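You operate a simulated robot arm through the tools that you are given. There is no shell and no other tool.

You are at the controls of a simulated robot arm. One attempt, no reset.

JOB
Couple the grey hose to the inlet, lock it, turn the valve to sample and press the run switch.
Fine: the switch comes last; the pump stays running.

It is judged by the outcome, as a careful person would: the job done as asked, and still so three seconds after it is handed in. It fails if anything else is knocked over, pushed out of place, dropped, spilled or broken.

ROBOT AND FRAMES
A 7-joint arm with a two-finger parallel gripper, fixed in place. Base frame: the origin is at the foot of the arm, x ahead of it, y to its left, z up. Lengths are in mm, angles in rad, forces in N, time in s.
With the tool pointing down near the work surface it reaches from about 180 to 480 mm from the base axis. Its first joint turns from -2.897 to 2.897 rad. Payload 1.57 kg.
The tool frame sits at the grasp point between the pads (the TCP): z along the fingers, y along the line on which they close. The tips reach 30 mm beyond it. Largest opening 80 mm; finger width 17, thickness 12; the body of the gripper, 40 by 82 mm, starts 80 mm behind the TCP.
Orientation is that of the tool frame in the base frame, as [roll, pitch, yaw] about the fixed x, y, z axes, in that order (R = Rz(yaw) Ry(pitch) Rx(roll)). With the fingers straight down and closing along the base's y, the tool's x points along the base's -x, its y along +y and its z along -z.

CONTROLS
- The arm moves only by the tool servo_tool. Its argument "motion" is a list of rows, each a list of 3 entries, a list of its own where there are three numbers: the shift along the tool's x, y, z in units of 150 mm (1.0 is 150 mm), then the turn, a rotation vector about the tool's x, y, z in units of 180 degrees (1.0 is 180 degrees), then the opening, from 0 (shut) to 1 (fully open). In form: [[[dx, dy, dz], [rx, ry, rz], hand], ...]. A call has 1 to 20 rows; each row is the pose to reach, as a shift and turn from the pose commanded when the call began, along the tool's axes at that moment. A call with a number of a shift or a turn outside -1 to 1 is refused whole. A row lasts 0.2 s, in which the tool goes at most 50 mm and 0.15 rad; a call with a longer step from one row to the next is refused whole, and so is a gripper value outside its range. Where a pose cannot be reached the arm comes as near as it can. A force on the tool above 50 N (or 10 N above the force at the start of the call, whichever is more), or a blocked arm, ends the call early, and 0.2 s more pass. The fingers move at their own pace (about 72 mm/s each) and stop on an object; they squeeze with about 31 N. The grip force told is the motor's: it shows also when the fingers shut on nothing. Time passes only in rows, and 0.2 s behind the last, so rows that repeat a pose let the fingers close. It gives the time, the measured TCP pose, the force on the tool (base axes), the opening and the grip force at its end, in the units of the frame above (readings bear some noise), with the torque about the TCP (base axes, N m) and any sound that the robot's microphone picked up.
- Cameras (640 x 400 px; columns grow to the right, rows downward): "scene" is fixed at [401.7, -498.8, 1507]; the picture's right is [1.00, -0.03, 0.00], its down [-0.02, -0.66, -0.75] and it looks along [0.03, 0.75, -0.66] (base axes); focal length 348 px, centre (320, 200). "wrist" rides on the gripper at [72, -7, -122] in the tool frame; the picture's right is [0.09, 1.00, 0.00], its down [-0.84, 0.08, -0.54] and it looks along [-0.54, 0.05, 0.84] (tool axes); focal length 238 px, centre (320, 200). There is no depth. A picture from a camera that has moved, and an enlarged one, comes with that camera's place and axes in the base frame and with its lens.
- camera(camera): a new picture of that camera. The clock stands still meanwhile.
- slide_trunk(by): slides the trunk up (or, below 0, down) by that many mm; the arm rides with it, the base frame stays. It gives what a move gives, with no picture.
- inspect(camera, box): a new picture of the part [left, top, right, bottom] of that camera's present view, enlarged. The clock stands still meanwhile.
- sign_off(): hands the job in; it is judged then, once.

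Places have to be worked out from the pictures, the camera data and where the tool is seen. Open the gripper and draw the arm clear of the work before you hand the job in, unless the task says otherwise.

The tools are called as a command line: name --argument value ..., lists and objects as JSON in quotes. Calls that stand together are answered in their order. servo_tool: Moves the arm, as the interface text tells. Its arguments: {"type":"object","properties":{"motion":{"type":"array","items":{"type":"array"}}},"required":["motion"]} The other tools are called the same way: slide_trunk (by) slides the trunk up or down; camera (camera) takes a picture; inspect (camera, box) takes an enlarged picture of a part of a camera's view; sign_off () hands the job in.

At the start:

```text
clock: 0.0
tool_pos: [329.7, 246.4, 1066.5]
tcp_rot: [-3.138, -0.005, -3.142]
ft_force: [0.4, -0.1, 0.3]
torque: [0.0, -0.02, -0.03]
finger_gap: 80.0
gripper_force: 0.1
trunk travel left (down, up): [-50.0, 65.0]
```

scene: 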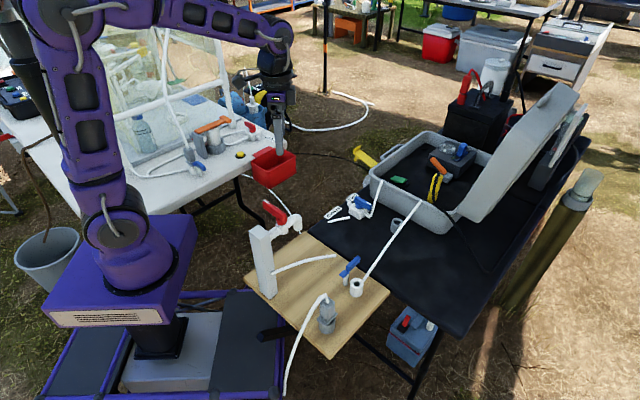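
wrist: 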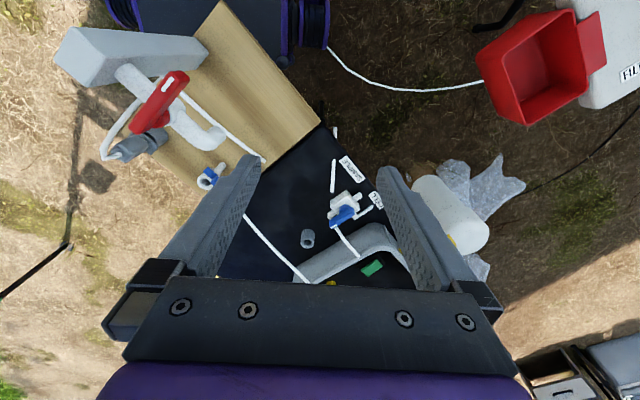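

I start by looking closer at the bench with the parts: the board with a stand, hose, valve and the inlet area. No motion yet.

inspect --camera "scene" --box '[230, 180, 430, 380]'

inspect --camera "scene" --box '[320, 120, 480, 220]'

inspect --camera "wrist" --box '[40, 0, 340, 200]'

inspect --camera "wrist" --box '[240, 130, 440, 290]'

```text
2.00 times, centred on (330, 280) of scene
camera zoom: at [401.7, -498.8, 1507.0], right [1.0, -0.03, 0.0], down [-0.02, -0.66, -0.75], along [0.03, 0.75, -0.66], focal length 696 px, centre (300, 40)
```

zoom: 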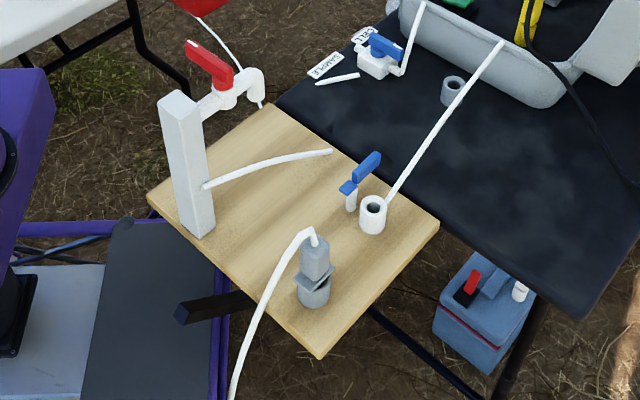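

```text
4.00 times, centred on (400, 170) of scene
camera zoom: at [401.7, -498.8, 1507.0], right [1.0, -0.03, 0.0], down [-0.02, -0.66, -0.75], along [0.03, 0.75, -0.66], focal length 1393 px, centre (0, 320)
```

zoom: 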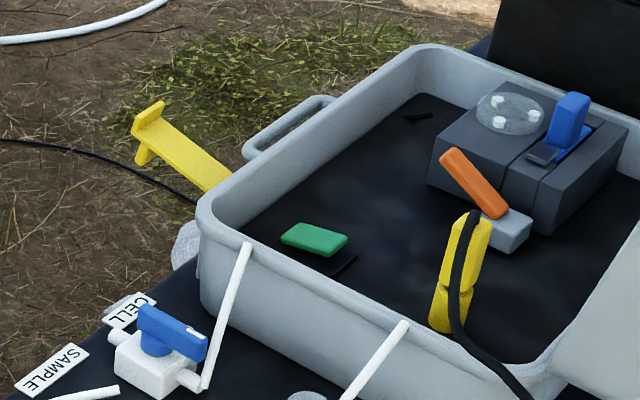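

```text
2.00 times, centred on (190, 100) of wrist
camera zoom: at [258.4, 238.5, 1189.0], right [-0.09, 1.0, 0.0], down [0.84, 0.08, 0.54], along [0.53, 0.05, -0.84], focal length 477 px, centre (580, 400)
```

zoom: 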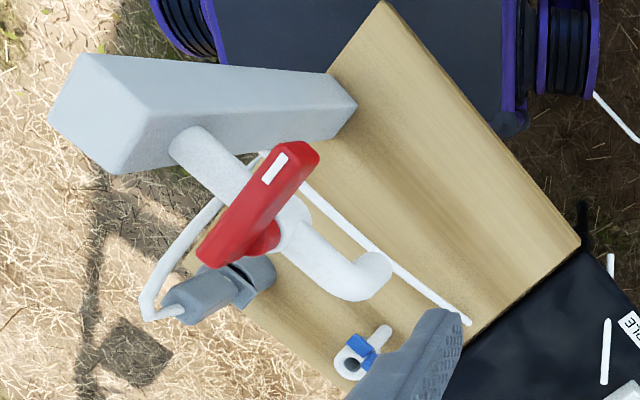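

```text
2.50 times, centred on (340, 210) of wrist
camera zoom: at [258.4, 238.5, 1189.0], right [-0.09, 1.0, 0.0], down [0.84, 0.08, 0.54], along [0.53, 0.05, -0.84], focal length 596 px, centre (270, 175)
```

zoom: 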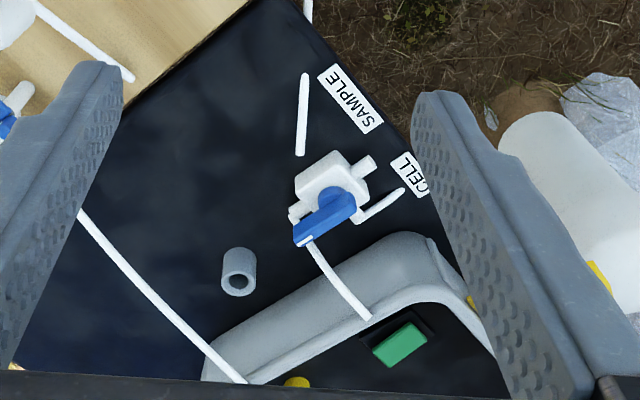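

Rough triangulation puts the board top near z≈712, the inlet near (515, 25), the hose connector in its holder near (436, -70) and the valve near (570, 330). I move the tool forward and down a bit in free air to get better views and to test the reach.

servo_tool --motion '[[[-0.2, 0, 0.1], [0, 0, 0], 1], [[-0.4, 0, 0.2], [0, 0, 0], 1], [[-0.6, 0, 0.3], [0, 0, 0], 1]]'

camera --camera "wrist"

camera --camera "scene"

```text
clock: 0.8
tool_pos: [417.0, 242.0, 1023.9]
tcp_rot: [-3.137, -0.005, -3.141]
ft_force: [0.3, 0.1, 0.4]
torque: [0.0, 0.01, -0.01]
finger_gap: 80.3
gripper_force: 0.0
trunk travel left (down, up): [-50.0, 65.0]
```

```text
taken
camera wrist: at [346.3, 234.9, 1145.5], right [-0.09, 1.0, 0.0], down [0.84, 0.08, 0.54], along [0.54, 0.05, -0.84], focal length 238 px, centre (320, 200)
```

wrist: 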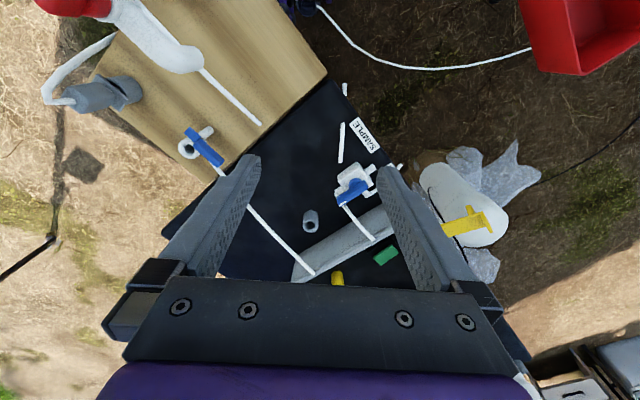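

```text
taken
```

scene: 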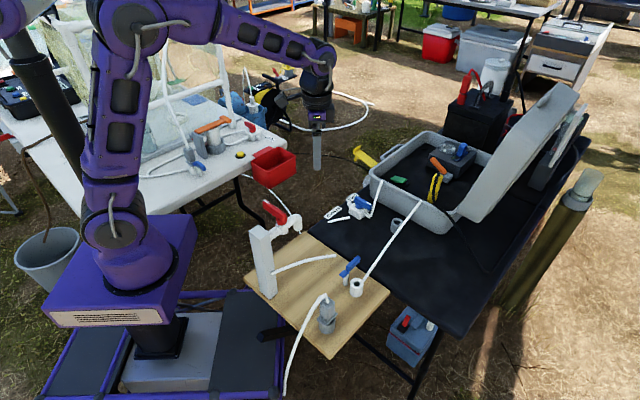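

The tool reaches (417, 242) without trouble. Next I move sideways at the same height (well above the post) to look at the inlet and the hose connector from above.

servo_tool --motion '[[[0, -0.3, 0], [0, 0, 0], 1], [[0, -0.6, 0], [0, 0, 0], 1], [[0, -0.9, 0], [0, 0, 0], 1], [[0, -1.0, 0], [0, 0, 0], 1]]'

camera --camera "wrist"

inspect --camera "wrist" --box '[160, 80, 360, 220]'

```text
clock: 1.8
tool_pos: [417.3, 94.0, 1021.9]
tcp_rot: [-3.138, -0.005, -3.141]
ft_force: [0.5, 0.5, -1.1]
torque: [-0.02, -0.02, 0.0]
finger_gap: 80.3
gripper_force: 0.1
trunk travel left (down, up): [-50.0, 65.0]
```

```text
taken
camera wrist: at [346.3, 87.7, 1144.3], right [-0.09, 1.0, 0.0], down [0.84, 0.08, 0.54], along [0.53, 0.05, -0.84], focal length 238 px, centre (320, 200)
```

wrist: 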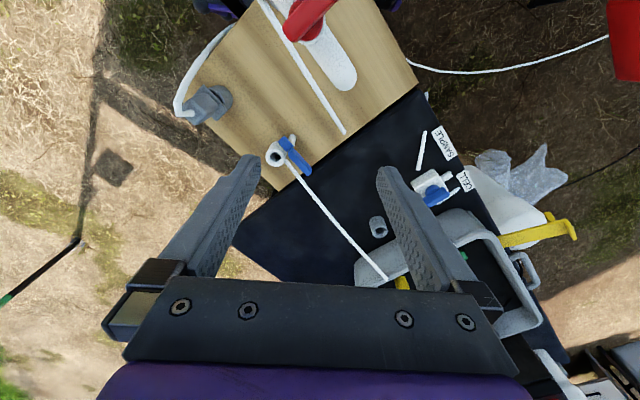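

```text
2.86 times, centred on (260, 150) of wrist
camera zoom: at [346.3, 87.7, 1144.3], right [-0.09, 1.0, 0.0], down [0.84, 0.08, 0.54], along [0.53, 0.05, -0.84], focal length 681 px, centre (491, 343)
```

zoom: 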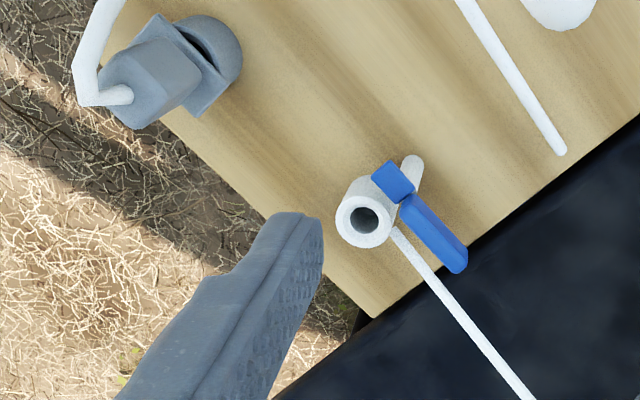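

The inlet is a white upright socket with a blue lever pivoting on a small post beside it; the grey connector sits in a grey holder; the tap spout ends near (368, 113, 894). I go closer over the inlet area, staying clear of the tap.

servo_tool --motion '[[[-0.07, -0.25, 0], [0, 0, 0], 1], [[-0.14, -0.507, 0.0], [0, 0, 0], 1], [[-0.14, -0.507, 0.3], [0, 0, 0], 1], [[-0.14, -0.507, 0.6], [0, 0, 0], 1], [[-0.14, -0.507, 0.9], [0, 0, 0], 1], [[-0.14, -0.507, 1.0], [0, 0, 0], 1]]'

camera --camera "wrist"

inspect --camera "wrist" --box '[220, 100, 420, 225]'

inspect --camera "scene" --box '[290, 240, 400, 340]'

```text
clock: 3.2
tool_pos: [438.1, 19.0, 871.4]
tcp_rot: [-3.137, -0.007, 3.141]
ft_force: [-0.1, -0.2, 0.5]
torque: [0.01, 0.0, 0.02]
finger_gap: 80.0
gripper_force: 0.1
trunk travel left (down, up): [-50.0, 65.0]
```

```text
taken
camera wrist: at [367.0, 12.1, 994.8], right [-0.09, 1.0, 0.0], down [0.84, 0.08, 0.54], along [0.53, 0.05, -0.84], focal length 238 px, centre (320, 200)
```

wrist: 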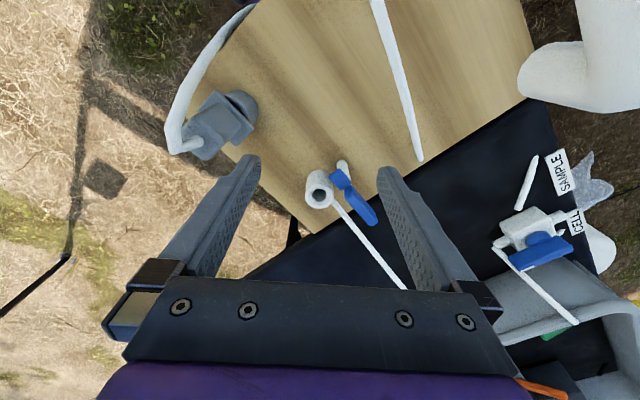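

```text
3.20 times, centred on (320, 162) of wrist
camera zoom: at [367.0, 12.1, 994.8], right [-0.09, 1.0, 0.0], down [0.84, 0.08, 0.54], along [0.53, 0.05, -0.84], focal length 763 px, centre (320, 320)
```

zoom: 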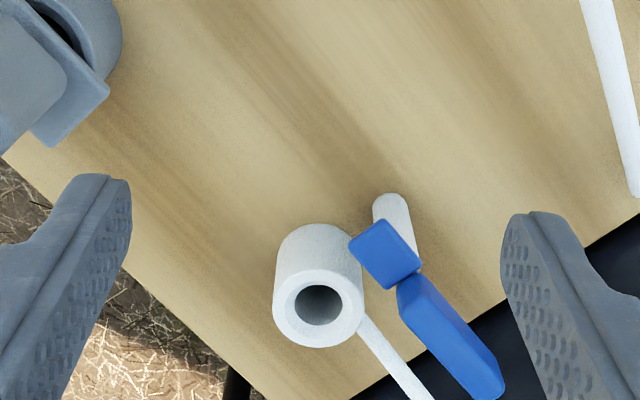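

```text
4.00 times, centred on (345, 290) of scene
camera zoom: at [401.7, -498.8, 1507.0], right [1.0, -0.03, 0.0], down [-0.02, -0.66, -0.75], along [0.03, 0.75, -0.66], focal length 1393 px, centre (220, -160)
```

zoom: 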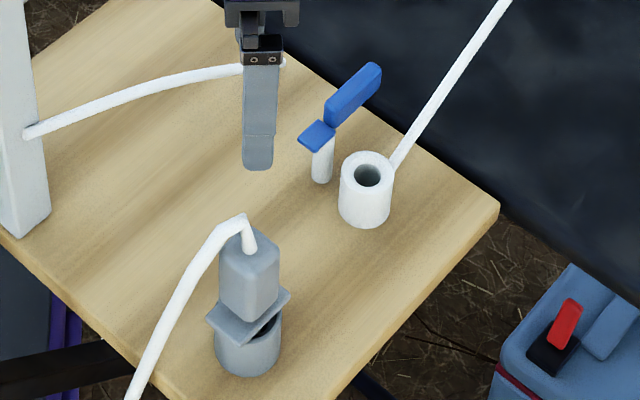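

The lever is a pad on a post with a handle raised to the far side; inlet mouth at about (515, 25, 755). I now move over to the connector in its holder for a close look.

servo_tool --motion '[[[0.1, -0.22, 0], [0, 0, 0], 1], [[0.23, -0.43, 0.0], [0, 0, 0], 1], [[0.353, -0.64, 0.0], [0, 0, 0], 1], [[0.353, -0.64, 0.0], [0, 0, 0], 1]]'

camera --camera "wrist"

inspect --camera "wrist" --box '[220, 100, 420, 225]'

inspect --camera "scene" --box '[300, 280, 360, 340]'

```text
clock: 4.2
tool_pos: [385.0, -78.1, 872.1]
tcp_rot: [-3.137, -0.007, -3.141]
ft_force: [-0.5, -0.5, 1.0]
torque: [-0.02, -0.01, 0.0]
finger_gap: 80.1
gripper_force: 0.1
trunk travel left (down, up): [-50.0, 65.0]
```

```text
taken
camera wrist: at [313.4, -84.2, 995.9], right [-0.09, 1.0, 0.0], down [0.84, 0.08, 0.54], along [0.53, 0.05, -0.84], focal length 238 px, centre (320, 200)
```

wrist: 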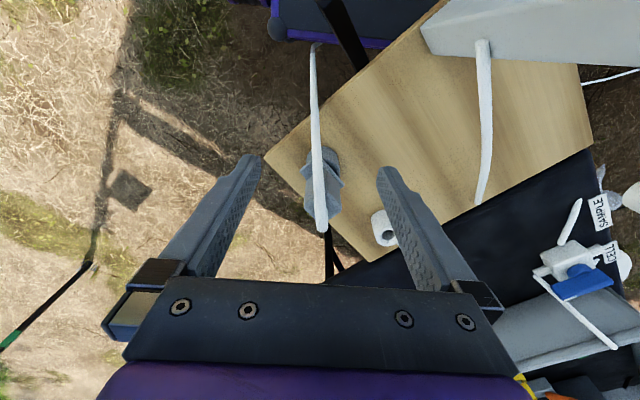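

```text
3.20 times, centred on (320, 162) of wrist
camera zoom: at [313.4, -84.2, 995.9], right [-0.09, 1.0, 0.0], down [0.84, 0.08, 0.54], along [0.53, 0.05, -0.84], focal length 763 px, centre (320, 320)
```

zoom: 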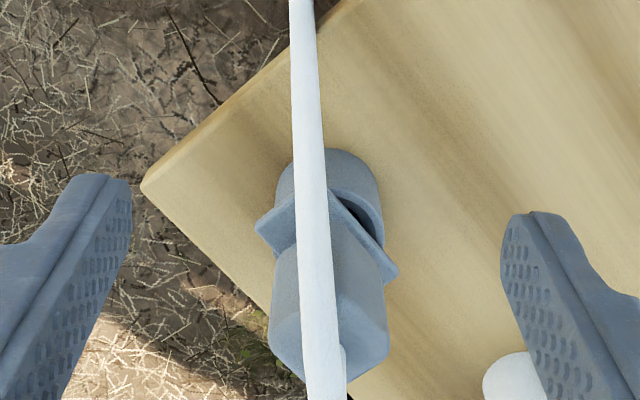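

```text
6.67 times, centred on (330, 310) of scene
camera zoom: at [401.7, -498.8, 1507.0], right [1.0, -0.03, 0.0], down [-0.02, -0.66, -0.75], along [0.03, 0.75, -0.66], focal length 2322 px, centre (253, -533)
```

zoom: 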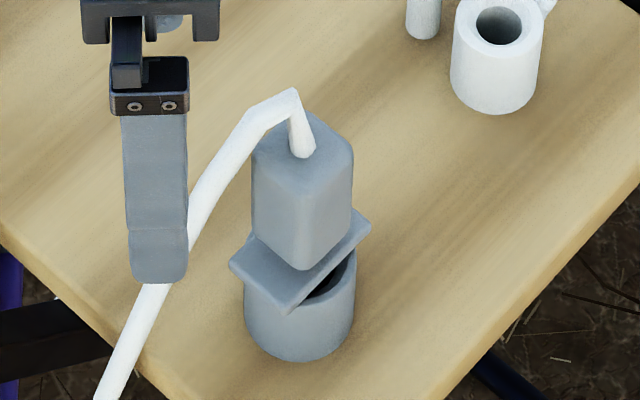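

The connector body is upright, square and turned about 45°, with the hose leaving its top toward -x. I turn the tool 45° so the pads can face the body sides, and then look again.

servo_tool --motion '[[[0, 0, 0], [0, 0, -0.042], 1], [[0, 0, 0], [0, 0, -0.084], 1], [[0, 0, 0], [0, 0, -0.126], 1], [[0, 0, 0], [0, 0, -0.168], 1], [[0, 0, 0], [0, 0, -0.21], 1], [[0, 0, 0], [0, 0, -0.25], 1], [[0, 0, 0], [0, 0, -0.25], 1]]'

camera --camera "wrist"

inspect --camera "wrist" --box '[220, 100, 420, 225]'

```text
clock: 5.8
tool_pos: [386.2, -79.0, 870.3]
tcp_rot: [3.141, -0.008, -2.355]
ft_force: [-0.3, 0.1, 0.2]
torque: [-0.03, 0.03, 0.01]
finger_gap: 79.8
gripper_force: 0.1
trunk travel left (down, up): [-50.0, 65.0]
```

```text
taken
camera wrist: at [340.9, -133.3, 994.3], right [-0.77, 0.64, 0.0], down [0.54, 0.65, 0.54], along [0.34, 0.41, -0.84], focal length 238 px, centre (320, 200)
```

wrist: 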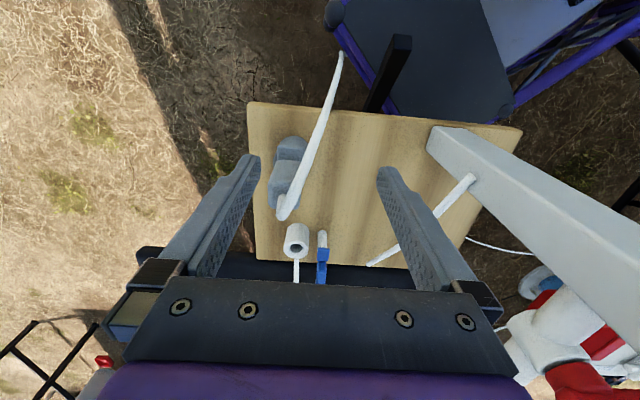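

```text
3.20 times, centred on (320, 162) of wrist
camera zoom: at [340.9, -133.3, 994.3], right [-0.77, 0.64, 0.0], down [0.54, 0.65, 0.54], along [0.34, 0.41, -0.84], focal length 763 px, centre (320, 320)
```

zoom: 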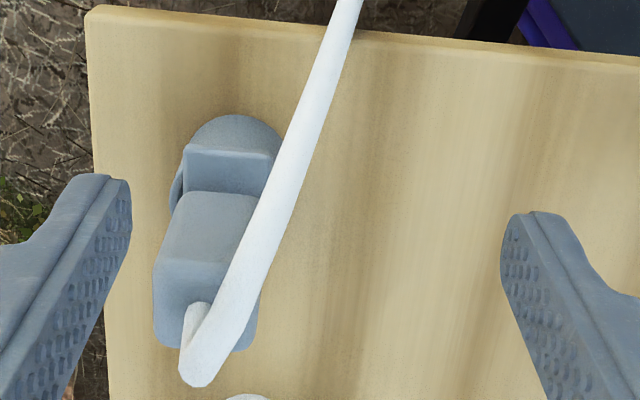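

The tool now lines up with the board. I zoom in on the connector and on the inlet/lever.

inspect --camera "wrist" --box '[255, 120, 355, 220]'

inspect --camera "wrist" --box '[260, 200, 380, 290]'

inspect --camera "scene" --box '[300, 280, 360, 340]'

inspect --camera "scene" --box '[330, 240, 390, 310]'

```text
4.00 times, centred on (305, 170) of wrist
camera zoom: at [340.9, -133.3, 994.3], right [-0.77, 0.64, 0.0], down [0.54, 0.65, 0.54], along [0.34, 0.41, -0.84], focal length 953 px, centre (380, 320)
```

zoom: 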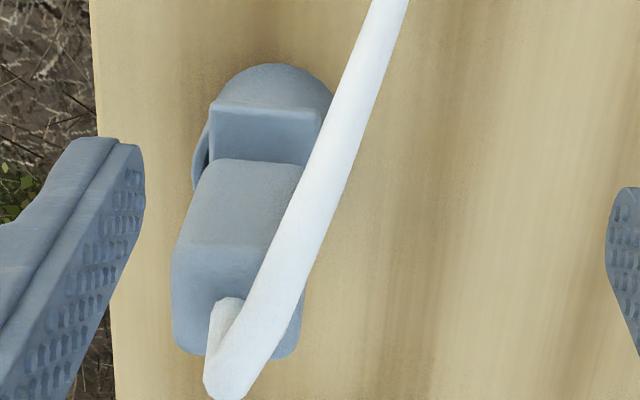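

```text
4.44 times, centred on (320, 245) of wrist
camera zoom: at [340.9, -133.3, 994.3], right [-0.77, 0.64, 0.0], down [0.54, 0.65, 0.54], along [0.34, 0.41, -0.84], focal length 1059 px, centre (320, 0)
```

zoom: 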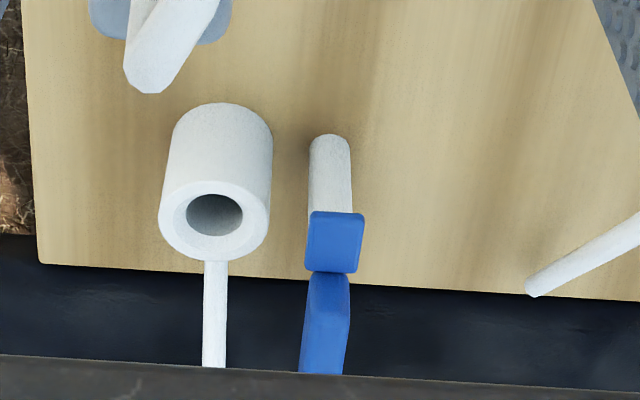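

```text
6.67 times, centred on (330, 310) of scene
camera zoom: at [401.7, -498.8, 1507.0], right [1.0, -0.03, 0.0], down [-0.02, -0.66, -0.75], along [0.03, 0.75, -0.66], focal length 2322 px, centre (253, -533)
```

zoom: 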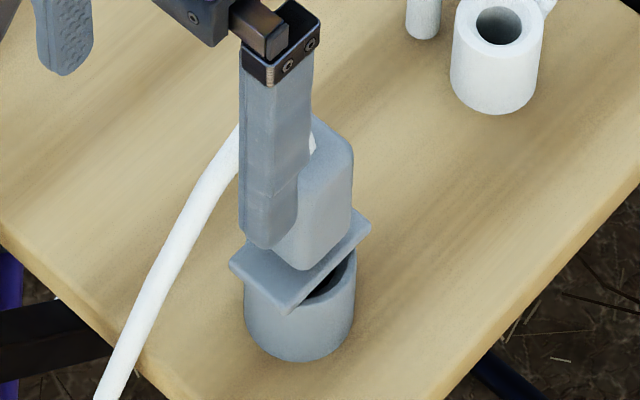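

```text
5.71 times, centred on (360, 275) of scene
camera zoom: at [401.7, -498.8, 1507.0], right [1.0, -0.03, 0.0], down [-0.02, -0.66, -0.75], along [0.03, 0.75, -0.66], focal length 1990 px, centre (91, -229)
```

zoom: 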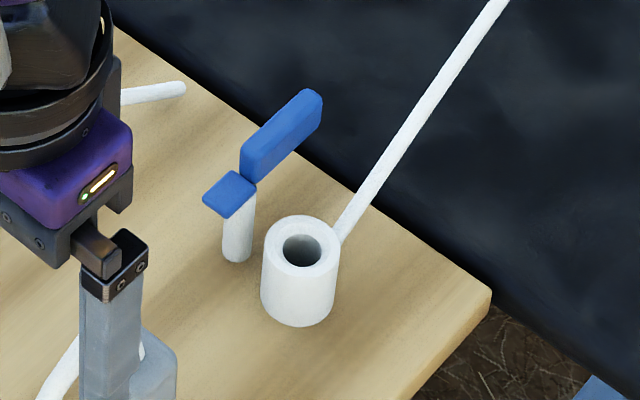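

Board top refines to z≈724, connector axis ≈(434, -69) with flange at ≈765 and body top ≈804; inlet top centre ≈(512, 24, 758), lever post ≈(486, 48). I position the open gripper directly over the connector, slightly higher, and check alignment.

servo_tool --motion '[[[0, 0, -0.1], [0, 0, 0], 1], [[-0.137, -0.089, -0.1], [0, 0, 0], 1], [[-0.274, -0.177, -0.1], [0, 0, 0], 1], [[-0.274, -0.177, -0.1], [0, 0, 0], 1]]'

camera --camera "wrist"

inspect --camera "wrist" --box '[260, 80, 380, 200]'

inspect --camera "scene" --box '[290, 240, 390, 340]'

```text
clock: 6.8
tool_pos: [434.8, -66.9, 889.8]
tcp_rot: [3.138, -0.008, -2.355]
ft_force: [0.2, -0.4, 0.3]
torque: [-0.02, -0.02, 0.03]
finger_gap: 80.3
gripper_force: 0.2
trunk travel left (down, up): [-50.0, 65.0]
```

```text
taken
camera wrist: at [389.1, -122.6, 1011.7], right [-0.77, 0.64, 0.0], down [0.54, 0.65, 0.54], along [0.34, 0.41, -0.84], focal length 238 px, centre (320, 200)
```

wrist: 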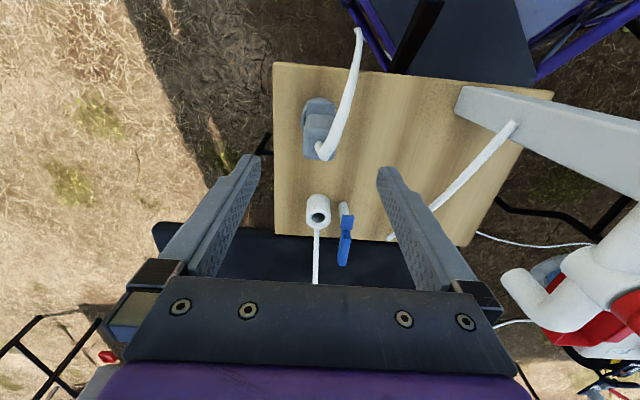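

```text
3.33 times, centred on (320, 140) of wrist
camera zoom: at [389.1, -122.6, 1011.7], right [-0.77, 0.64, 0.0], down [0.54, 0.65, 0.54], along [0.34, 0.41, -0.84], focal length 794 px, centre (320, 400)
```

zoom: 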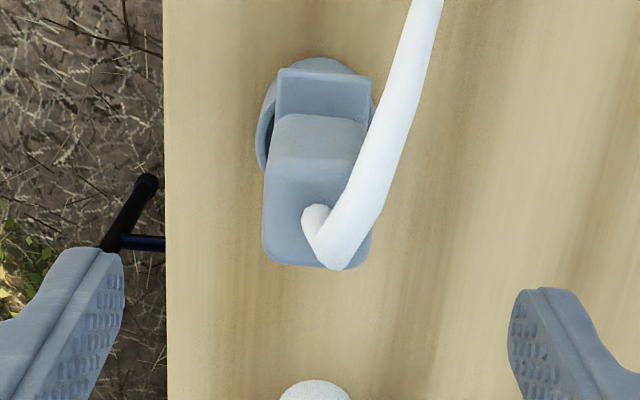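

```text
4.00 times, centred on (340, 290) of scene
camera zoom: at [401.7, -498.8, 1507.0], right [1.0, -0.03, 0.0], down [-0.02, -0.66, -0.75], along [0.03, 0.75, -0.66], focal length 1393 px, centre (240, -160)
```

zoom: 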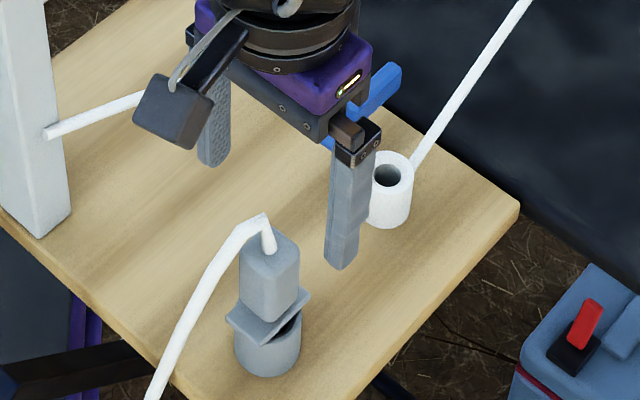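

Body is centred between the fingers across the closing line (column ≈317–320), and roughly 2 mm toward +v along the other axis. I lower the open gripper to TCP z≈800 with a 2 mm correction, tips ≈770, above the flange.

servo_tool --motion '[[[-0.015, 0, 0.2], [0, 0, 0], 1], [[-0.015, 0, 0.4], [0, 0, 0], 1], [[-0.015, 0, 0.55], [0, 0, 0], 1], [[-0.015, 0, 0.6], [0, 0, 0], 1], [[-0.015, 0, 0.6], [0, 0, 0], 1]]'

camera --camera "wrist"

inspect --camera "wrist" --box '[220, 80, 420, 280]'

inspect --camera "scene" --box '[290, 260, 370, 340]'

```text
clock: 8.0
tool_pos: [436.5, -65.0, 796.6]
tcp_rot: [3.138, -0.009, -2.356]
ft_force: [0.5, -0.1, -0.5]
torque: [-0.02, -0.01, 0.01]
finger_gap: 80.2
gripper_force: 0.1
trunk travel left (down, up): [-50.0, 65.0]
```

```text
taken
camera wrist: at [391.0, -121.5, 918.7], right [-0.77, 0.64, 0.0], down [0.54, 0.65, 0.54], along [0.34, 0.41, -0.84], focal length 238 px, centre (320, 200)
```

wrist: 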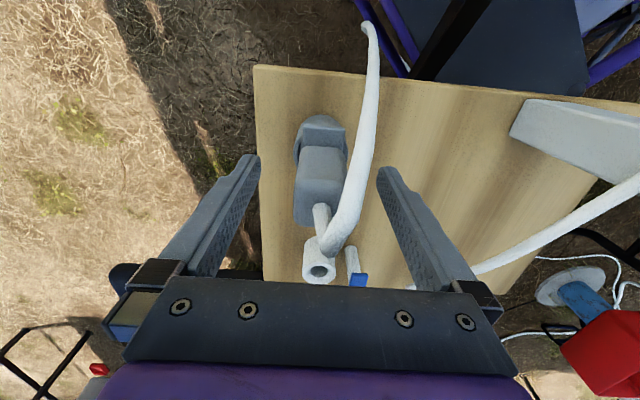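

```text
2.00 times, centred on (320, 180) of wrist
camera zoom: at [391.0, -121.5, 918.7], right [-0.77, 0.64, 0.0], down [0.54, 0.65, 0.54], along [0.34, 0.41, -0.84], focal length 477 px, centre (320, 240)
```

zoom: 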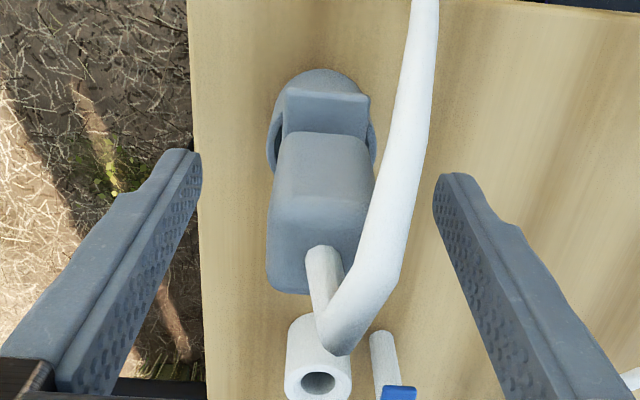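

```text
5.00 times, centred on (330, 300) of scene
camera zoom: at [401.7, -498.8, 1507.0], right [1.0, -0.03, 0.0], down [-0.02, -0.66, -0.75], along [0.03, 0.75, -0.66], focal length 1741 px, centre (270, -300)
```

zoom: 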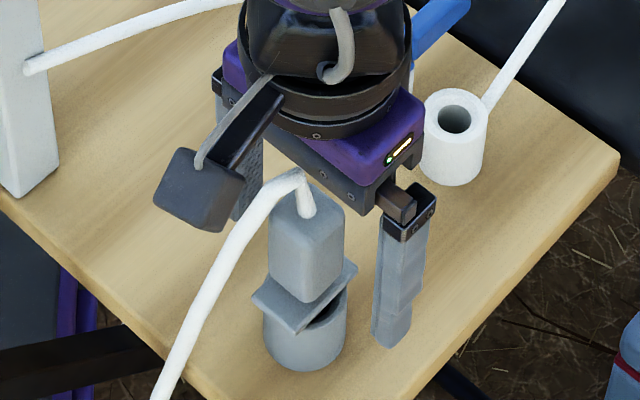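

The body sits centred between the fingers; my v-estimate says the axis is ≈3 mm back toward -v and the body is taller than thought (≈52 mm). I raise 6 mm, shift 3 mm back and close on the body.

servo_tool --motion '[[[0.02, 0, -0.04], [0, 0, 0], 1], [[0.02, 0, -0.04], [0, 0, 0], 0.3], [[0.02, 0, -0.04], [0, 0, 0], 0.1], [[0.02, 0, -0.04], [0, 0, 0], 0], [[0.02, 0, -0.04], [0, 0, 0], 0], [[0.02, 0, -0.04], [0, 0, 0], 0]]'

camera --camera "wrist"

inspect --camera "wrist" --box '[260, 100, 380, 270]'

inspect --camera "scene" --box '[290, 260, 370, 340]'

```text
clock: 9.4
tool_pos: [434.2, -67.5, 804.8]
tcp_rot: [3.14, -0.007, -2.356]
ft_force: [0.8, 0.2, -0.2]
torque: [0.01, 0.02, 0.0]
finger_gap: 27.1
gripper_force: 30.8
trunk travel left (down, up): [-50.0, 65.0]
```

```text
taken
camera wrist: at [388.9, -123.7, 925.3], right [-0.77, 0.64, 0.0], down [0.54, 0.65, 0.54], along [0.34, 0.41, -0.84], focal length 238 px, centre (320, 200)
```

wrist: 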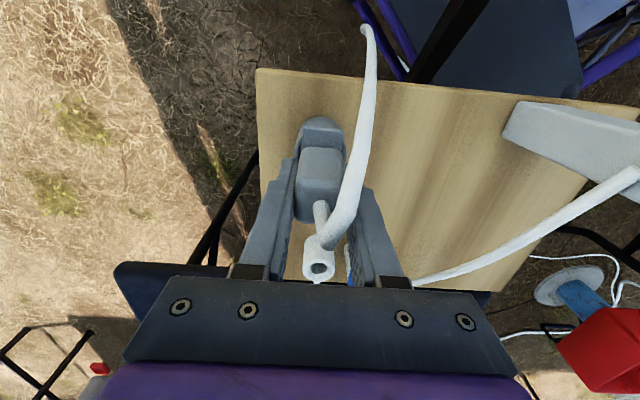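

```text
2.35 times, centred on (320, 185) of wrist
camera zoom: at [388.9, -123.7, 925.3], right [-0.77, 0.64, 0.0], down [0.54, 0.65, 0.54], along [0.34, 0.41, -0.84], focal length 561 px, centre (320, 235)
```

zoom: 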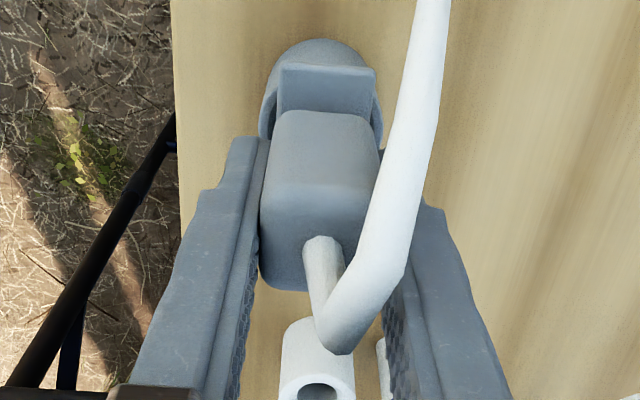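

```text
5.00 times, centred on (330, 300) of scene
camera zoom: at [401.7, -498.8, 1507.0], right [1.0, -0.03, 0.0], down [-0.02, -0.66, -0.75], along [0.03, 0.75, -0.66], focal length 1741 px, centre (270, -300)
```

zoom: 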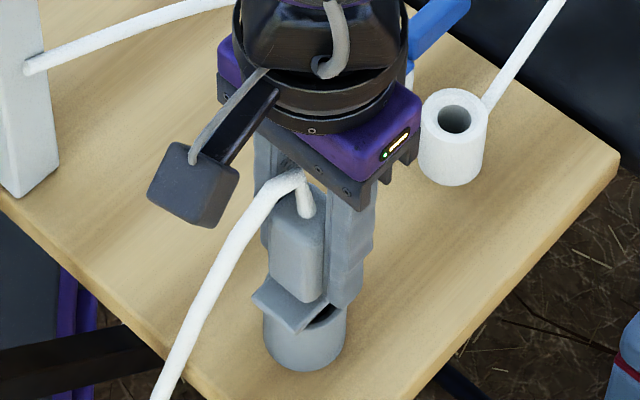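

Gripped at 27.1 mm with 31 N. I lift straight up by 90 mm, slowly, watching the force.

servo_tool --motion '[[[0, 0, -0.06], [0, 0, 0], 0], [[0, 0, -0.14], [0, 0, 0], 0], [[0, 0, -0.24], [0, 0, 0], 0], [[0, 0, -0.36], [0, 0, 0], 0], [[0, 0, -0.48], [0, 0, 0], 0], [[0, 0, -0.6], [0, 0, 0], 0], [[0, 0, -0.6], [0, 0, 0], 0]]'

camera --camera "wrist"

camera --camera "scene"

inspect --camera "scene" --box '[280, 220, 380, 340]'

```text
clock: 11.0
tool_pos: [433.9, -69.5, 893.7]
tcp_rot: [3.139, -0.008, -2.356]
ft_force: [-0.3, -0.4, 0.2]
torque: [-0.04, 0.02, 0.03]
finger_gap: 27.2
gripper_force: 30.8
trunk travel left (down, up): [-50.0, 65.0]
```

```text
taken
camera wrist: at [388.4, -124.9, 1015.9], right [-0.77, 0.64, 0.0], down [0.54, 0.65, 0.54], along [0.34, 0.41, -0.84], focal length 238 px, centre (320, 200)
```

wrist: 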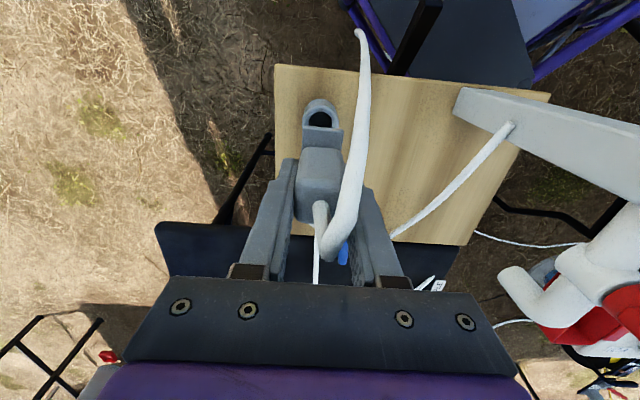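

```text
taken
```

scene: 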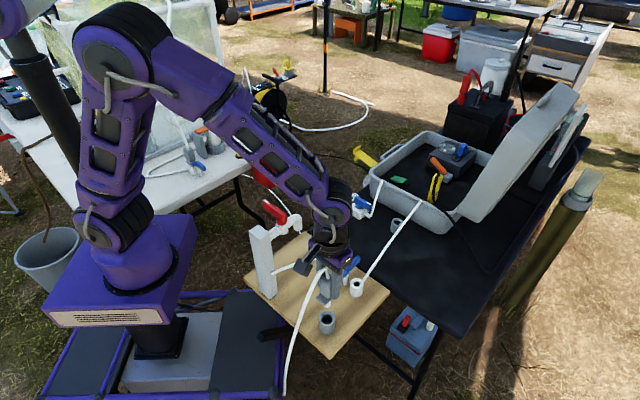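

```text
3.33 times, centred on (330, 280) of scene
camera zoom: at [401.7, -498.8, 1507.0], right [1.0, -0.03, 0.0], down [-0.02, -0.66, -0.75], along [0.03, 0.75, -0.66], focal length 1161 px, centre (287, -67)
```

zoom: 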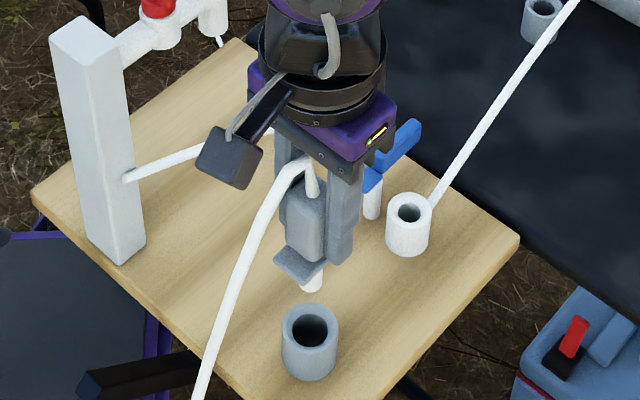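

The connector is out cleanly; a white nozzle (~28 mm) shows below its flange. The flange is ≈46 mm long along the board's v and only ≈27 mm across, so the lever pad can only catch its long ears if I turn the connector 90°. I carry it toward the inlet at this height while turning clockwise 90°.

servo_tool --motion '[[[-0.06, 0.006, 0], [0, 0, 0.042], 0], [[-0.13, 0.012, 0], [0, 0, 0.084], 0], [[-0.2, 0.018, 0], [0, 0, 0.126], 0], [[-0.27, 0.024, 0], [0, 0, 0.168], 0], [[-0.34, 0.03, 0], [0, 0, 0.21], 0], [[-0.41, 0.036, 0], [0, 0, 0.252], 0], [[-0.48, 0.042, 0], [0, 0, 0.294], 0], [[-0.55, 0.048, 0], [0, 0, 0.336], 0], [[-0.62, 0.054, 0], [0, 0, 0.378], 0], [[-0.69, 0.06, 0], [0, 0, 0.42], 0], [[-0.75, 0.066, 0], [0, 0, 0.462], 0], [[-0.809, 0.073, 0], [0, 0, 0.5], 0], [[-0.809, 0.073, 0], [0, 0, 0.5], 0]]'

camera --camera "wrist"

camera --camera "scene"

inspect --camera "scene" --box '[300, 200, 420, 320]'

```text
clock: 13.8
tool_pos: [512.0, 25.6, 893.3]
tcp_rot: [-3.134, -0.002, 2.355]
ft_force: [0.3, -0.3, -1.1]
torque: [-0.01, 0.02, 0.01]
finger_gap: 27.3
gripper_force: 30.7
trunk travel left (down, up): [-50.0, 65.0]
```

```text
taken
camera wrist: at [456.7, 72.1, 1014.6], right [0.64, 0.77, -0.01], down [0.65, -0.54, 0.54], along [0.41, -0.35, -0.84], focal length 238 px, centre (320, 200)
```

wrist: 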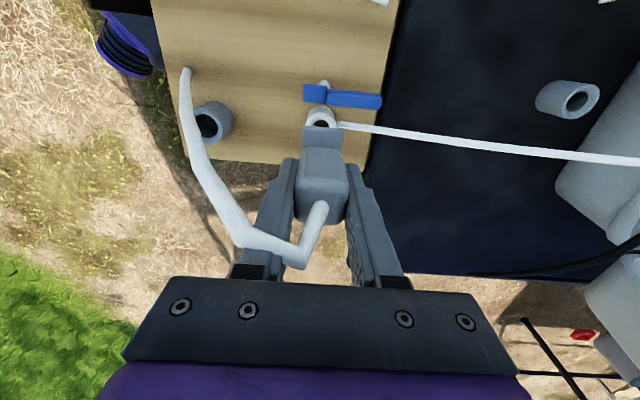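

```text
taken
```

scene: 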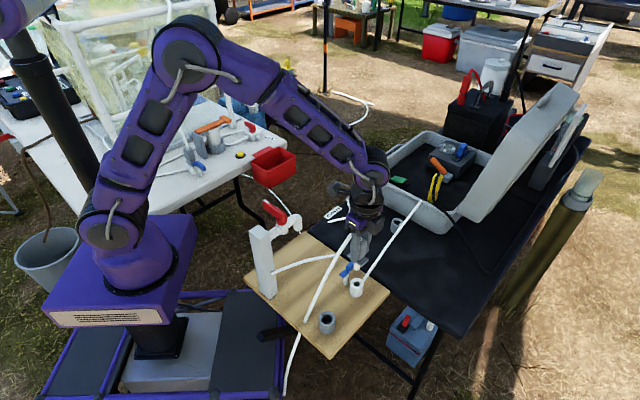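

```text
3.33 times, centred on (360, 260) of scene
camera zoom: at [401.7, -498.8, 1507.0], right [1.0, -0.03, 0.0], down [-0.02, -0.66, -0.75], along [0.03, 0.75, -0.66], focal length 1161 px, centre (187, 0)
```

zoom: 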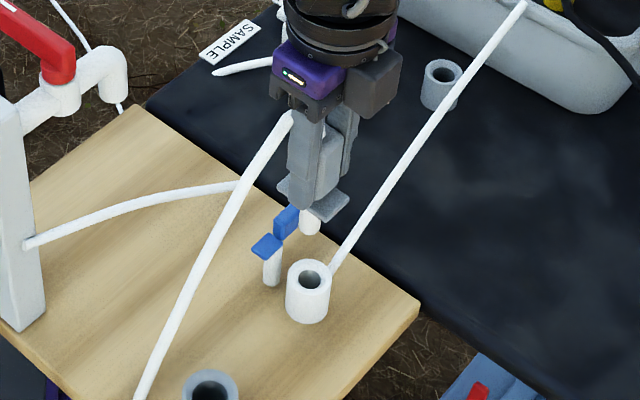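

Reach is fine and the pose is as commanded. I zoom in to check how the nozzle lines up with the inlet.

inspect --camera "wrist" --box '[270, 60, 390, 180]'

inspect --camera "scene" --box '[335, 225, 385, 300]'

```text
3.33 times, centred on (330, 120) of wrist
camera zoom: at [456.7, 72.1, 1014.6], right [0.64, 0.77, -0.01], down [0.65, -0.54, 0.54], along [0.41, -0.35, -0.84], focal length 794 px, centre (287, 467)
```

zoom: 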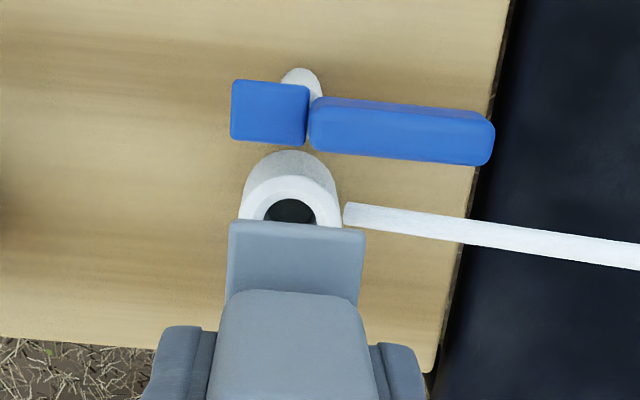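

```text
5.33 times, centred on (360, 262) of scene
camera zoom: at [401.7, -498.8, 1507.0], right [1.0, -0.03, 0.0], down [-0.02, -0.66, -0.75], along [0.03, 0.75, -0.66], focal length 1857 px, centre (107, -133)
```

zoom: 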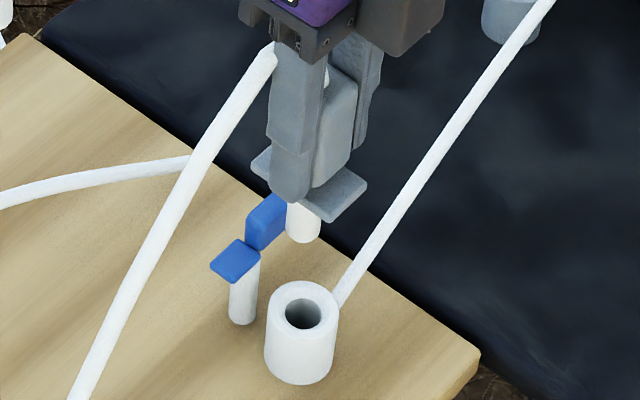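

The scene view hints at a few mm of offset that the wrist view does not show, so I lower the connector until the nozzle is just above the inlet mouth and compare them directly there.

servo_tool --motion '[[[0, 0, 0.08], [0, 0, 0], 0], [[0, 0, 0.16], [0, 0, 0], 0], [[0, 0, 0.24], [0, 0, 0], 0], [[0, 0, 0.3], [0, 0, 0], 0], [[0, 0, 0.3], [0, 0, 0], 0]]'

inspect --camera "scene" --box '[335, 240, 385, 300]'

inspect --camera "wrist" --box '[270, 60, 390, 180]'

camera --camera "wrist"

```text
clock: 15.0
tool_pos: [509.6, 27.1, 847.9]
tcp_rot: [-3.135, 0.0, 2.357]
ft_force: [-0.4, 0.0, -0.3]
torque: [0.03, 0.01, -0.02]
finger_gap: 27.4
gripper_force: 31.4
trunk travel left (down, up): [-50.0, 65.0]
```

```text
6.67 times, centred on (360, 270) of scene
camera zoom: at [401.7, -498.8, 1507.0], right [1.0, -0.03, 0.0], down [-0.02, -0.66, -0.75], along [0.03, 0.75, -0.66], focal length 2322 px, centre (53, -267)
```

zoom: 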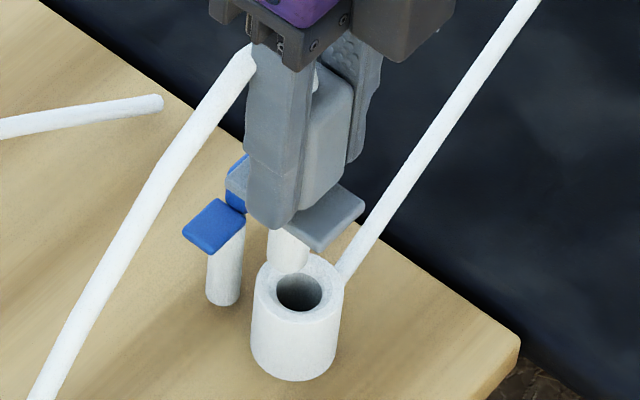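

```text
3.33 times, centred on (330, 120) of wrist
camera zoom: at [455.7, 73.2, 970.2], right [0.64, 0.77, -0.01], down [0.65, -0.54, 0.54], along [0.41, -0.35, -0.84], focal length 794 px, centre (287, 467)
```

zoom: 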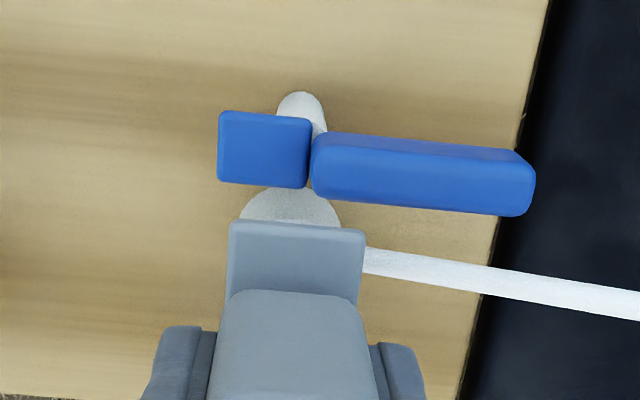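

```text
taken
camera wrist: at [455.7, 73.2, 970.2], right [0.64, 0.77, -0.01], down [0.65, -0.54, 0.54], along [0.41, -0.35, -0.84], focal length 238 px, centre (320, 200)
```

wrist: 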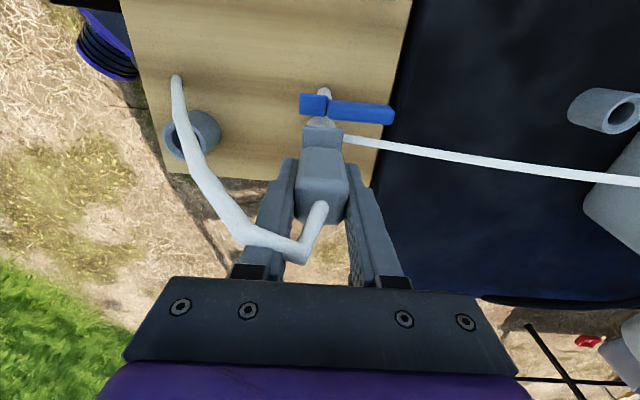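

Compared directly, the nozzle sits ≈5 mm left (-x) of and slightly behind the mouth in the scene view, i.e. ≈6 mm short along +u, while v is aligned. I shift 6 mm along +u (tool -x) and look again.

servo_tool --motion '[[[-0.02, 0, 0], [0, 0, 0], 0], [[-0.04, 0, 0], [0, 0, 0], 0], [[-0.04, 0, 0], [0, 0, 0], 0]]'

inspect --camera "scene" --box '[345, 255, 375, 300]'

inspect --camera "scene" --box '[335, 240, 385, 300]'

inspect --camera "wrist" --box '[270, 60, 390, 180]'

```text
clock: 15.8
tool_pos: [515.1, 22.5, 847.5]
tcp_rot: [-3.134, -0.003, 2.358]
ft_force: [0.6, 0.2, 0.0]
torque: [0.01, -0.01, 0.0]
finger_gap: 27.0
gripper_force: 30.9
trunk travel left (down, up): [-50.0, 65.0]
```

```text
8.89 times, centred on (360, 278) of scene
camera zoom: at [401.7, -498.8, 1507.0], right [1.0, -0.03, 0.0], down [-0.02, -0.66, -0.75], along [0.03, 0.75, -0.66], focal length 3096 px, centre (-36, -489)
```

zoom: 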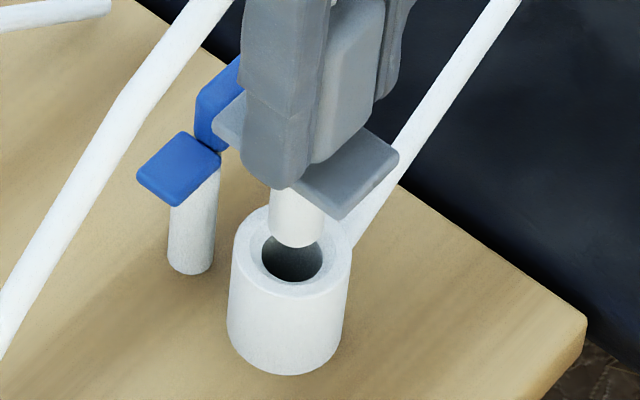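

```text
6.67 times, centred on (360, 270) of scene
camera zoom: at [401.7, -498.8, 1507.0], right [1.0, -0.03, 0.0], down [-0.02, -0.66, -0.75], along [0.03, 0.75, -0.66], focal length 2322 px, centre (53, -267)
```

zoom: 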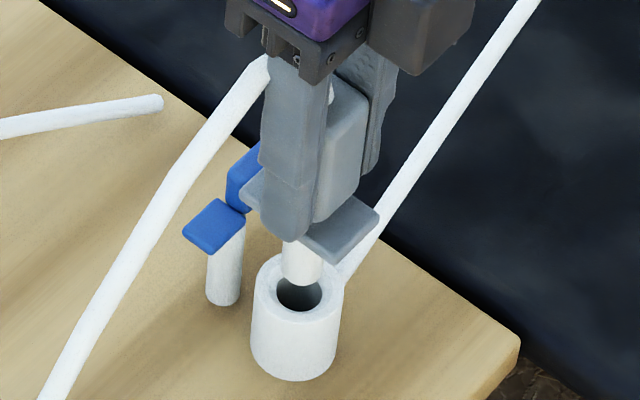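

```text
3.33 times, centred on (330, 120) of wrist
camera zoom: at [460.4, 67.6, 970.2], right [0.64, 0.77, -0.01], down [0.65, -0.54, 0.54], along [0.41, -0.35, -0.84], focal length 794 px, centre (287, 467)
```

zoom: 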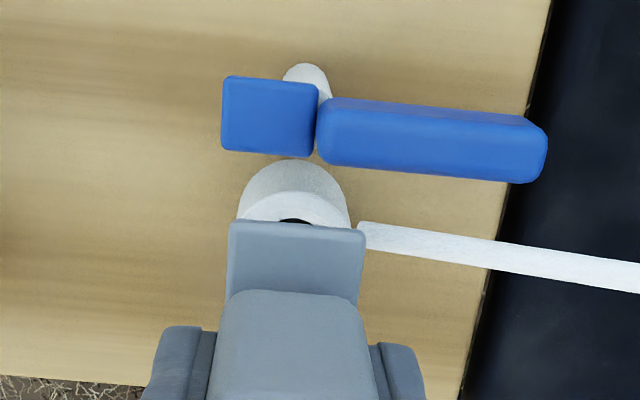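

x now matches within ≈0.4 mm. I zoom harder in both cameras to settle the remaining sub-millimetre offset before inserting (clearance is only ≈0.8 mm).

inspect --camera "scene" --box '[350, 260, 370, 285]'

inspect --camera "wrist" --box '[295, 105, 345, 135]'

inspect --camera "wrist" --box '[270, 120, 370, 230]'

```text
16.00 times, centred on (360, 272) of scene
camera zoom: at [401.7, -498.8, 1507.0], right [1.0, -0.03, 0.0], down [-0.02, -0.66, -0.75], along [0.03, 0.75, -0.66], focal length 5572 px, centre (-320, -960)
```

zoom: 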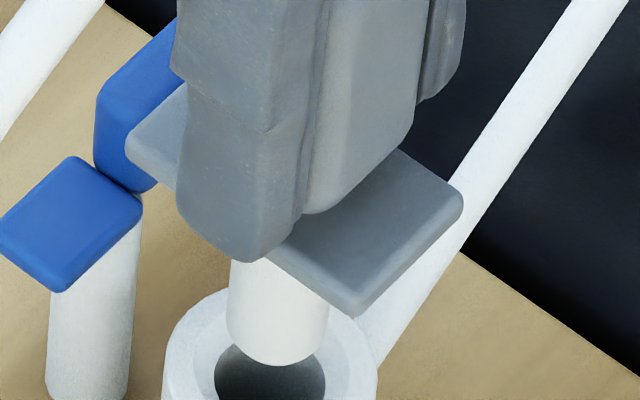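

```text
12.80 times, centred on (320, 120) of wrist
camera zoom: at [460.4, 67.6, 970.2], right [0.64, 0.77, -0.01], down [0.65, -0.54, 0.54], along [0.41, -0.35, -0.84], focal length 3051 px, centre (320, 1224)
```

zoom: 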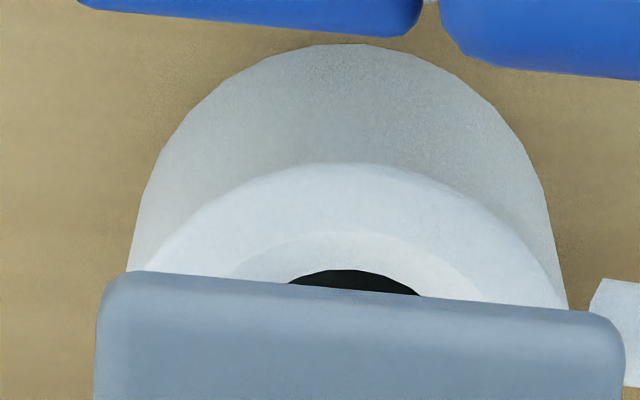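

```text
3.64 times, centred on (320, 175) of wrist
camera zoom: at [460.4, 67.6, 970.2], right [0.64, 0.77, -0.01], down [0.65, -0.54, 0.54], along [0.41, -0.35, -0.84], focal length 867 px, centre (320, 291)
```

zoom: 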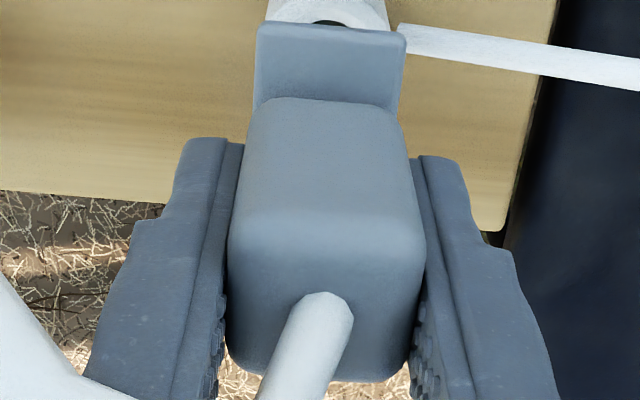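

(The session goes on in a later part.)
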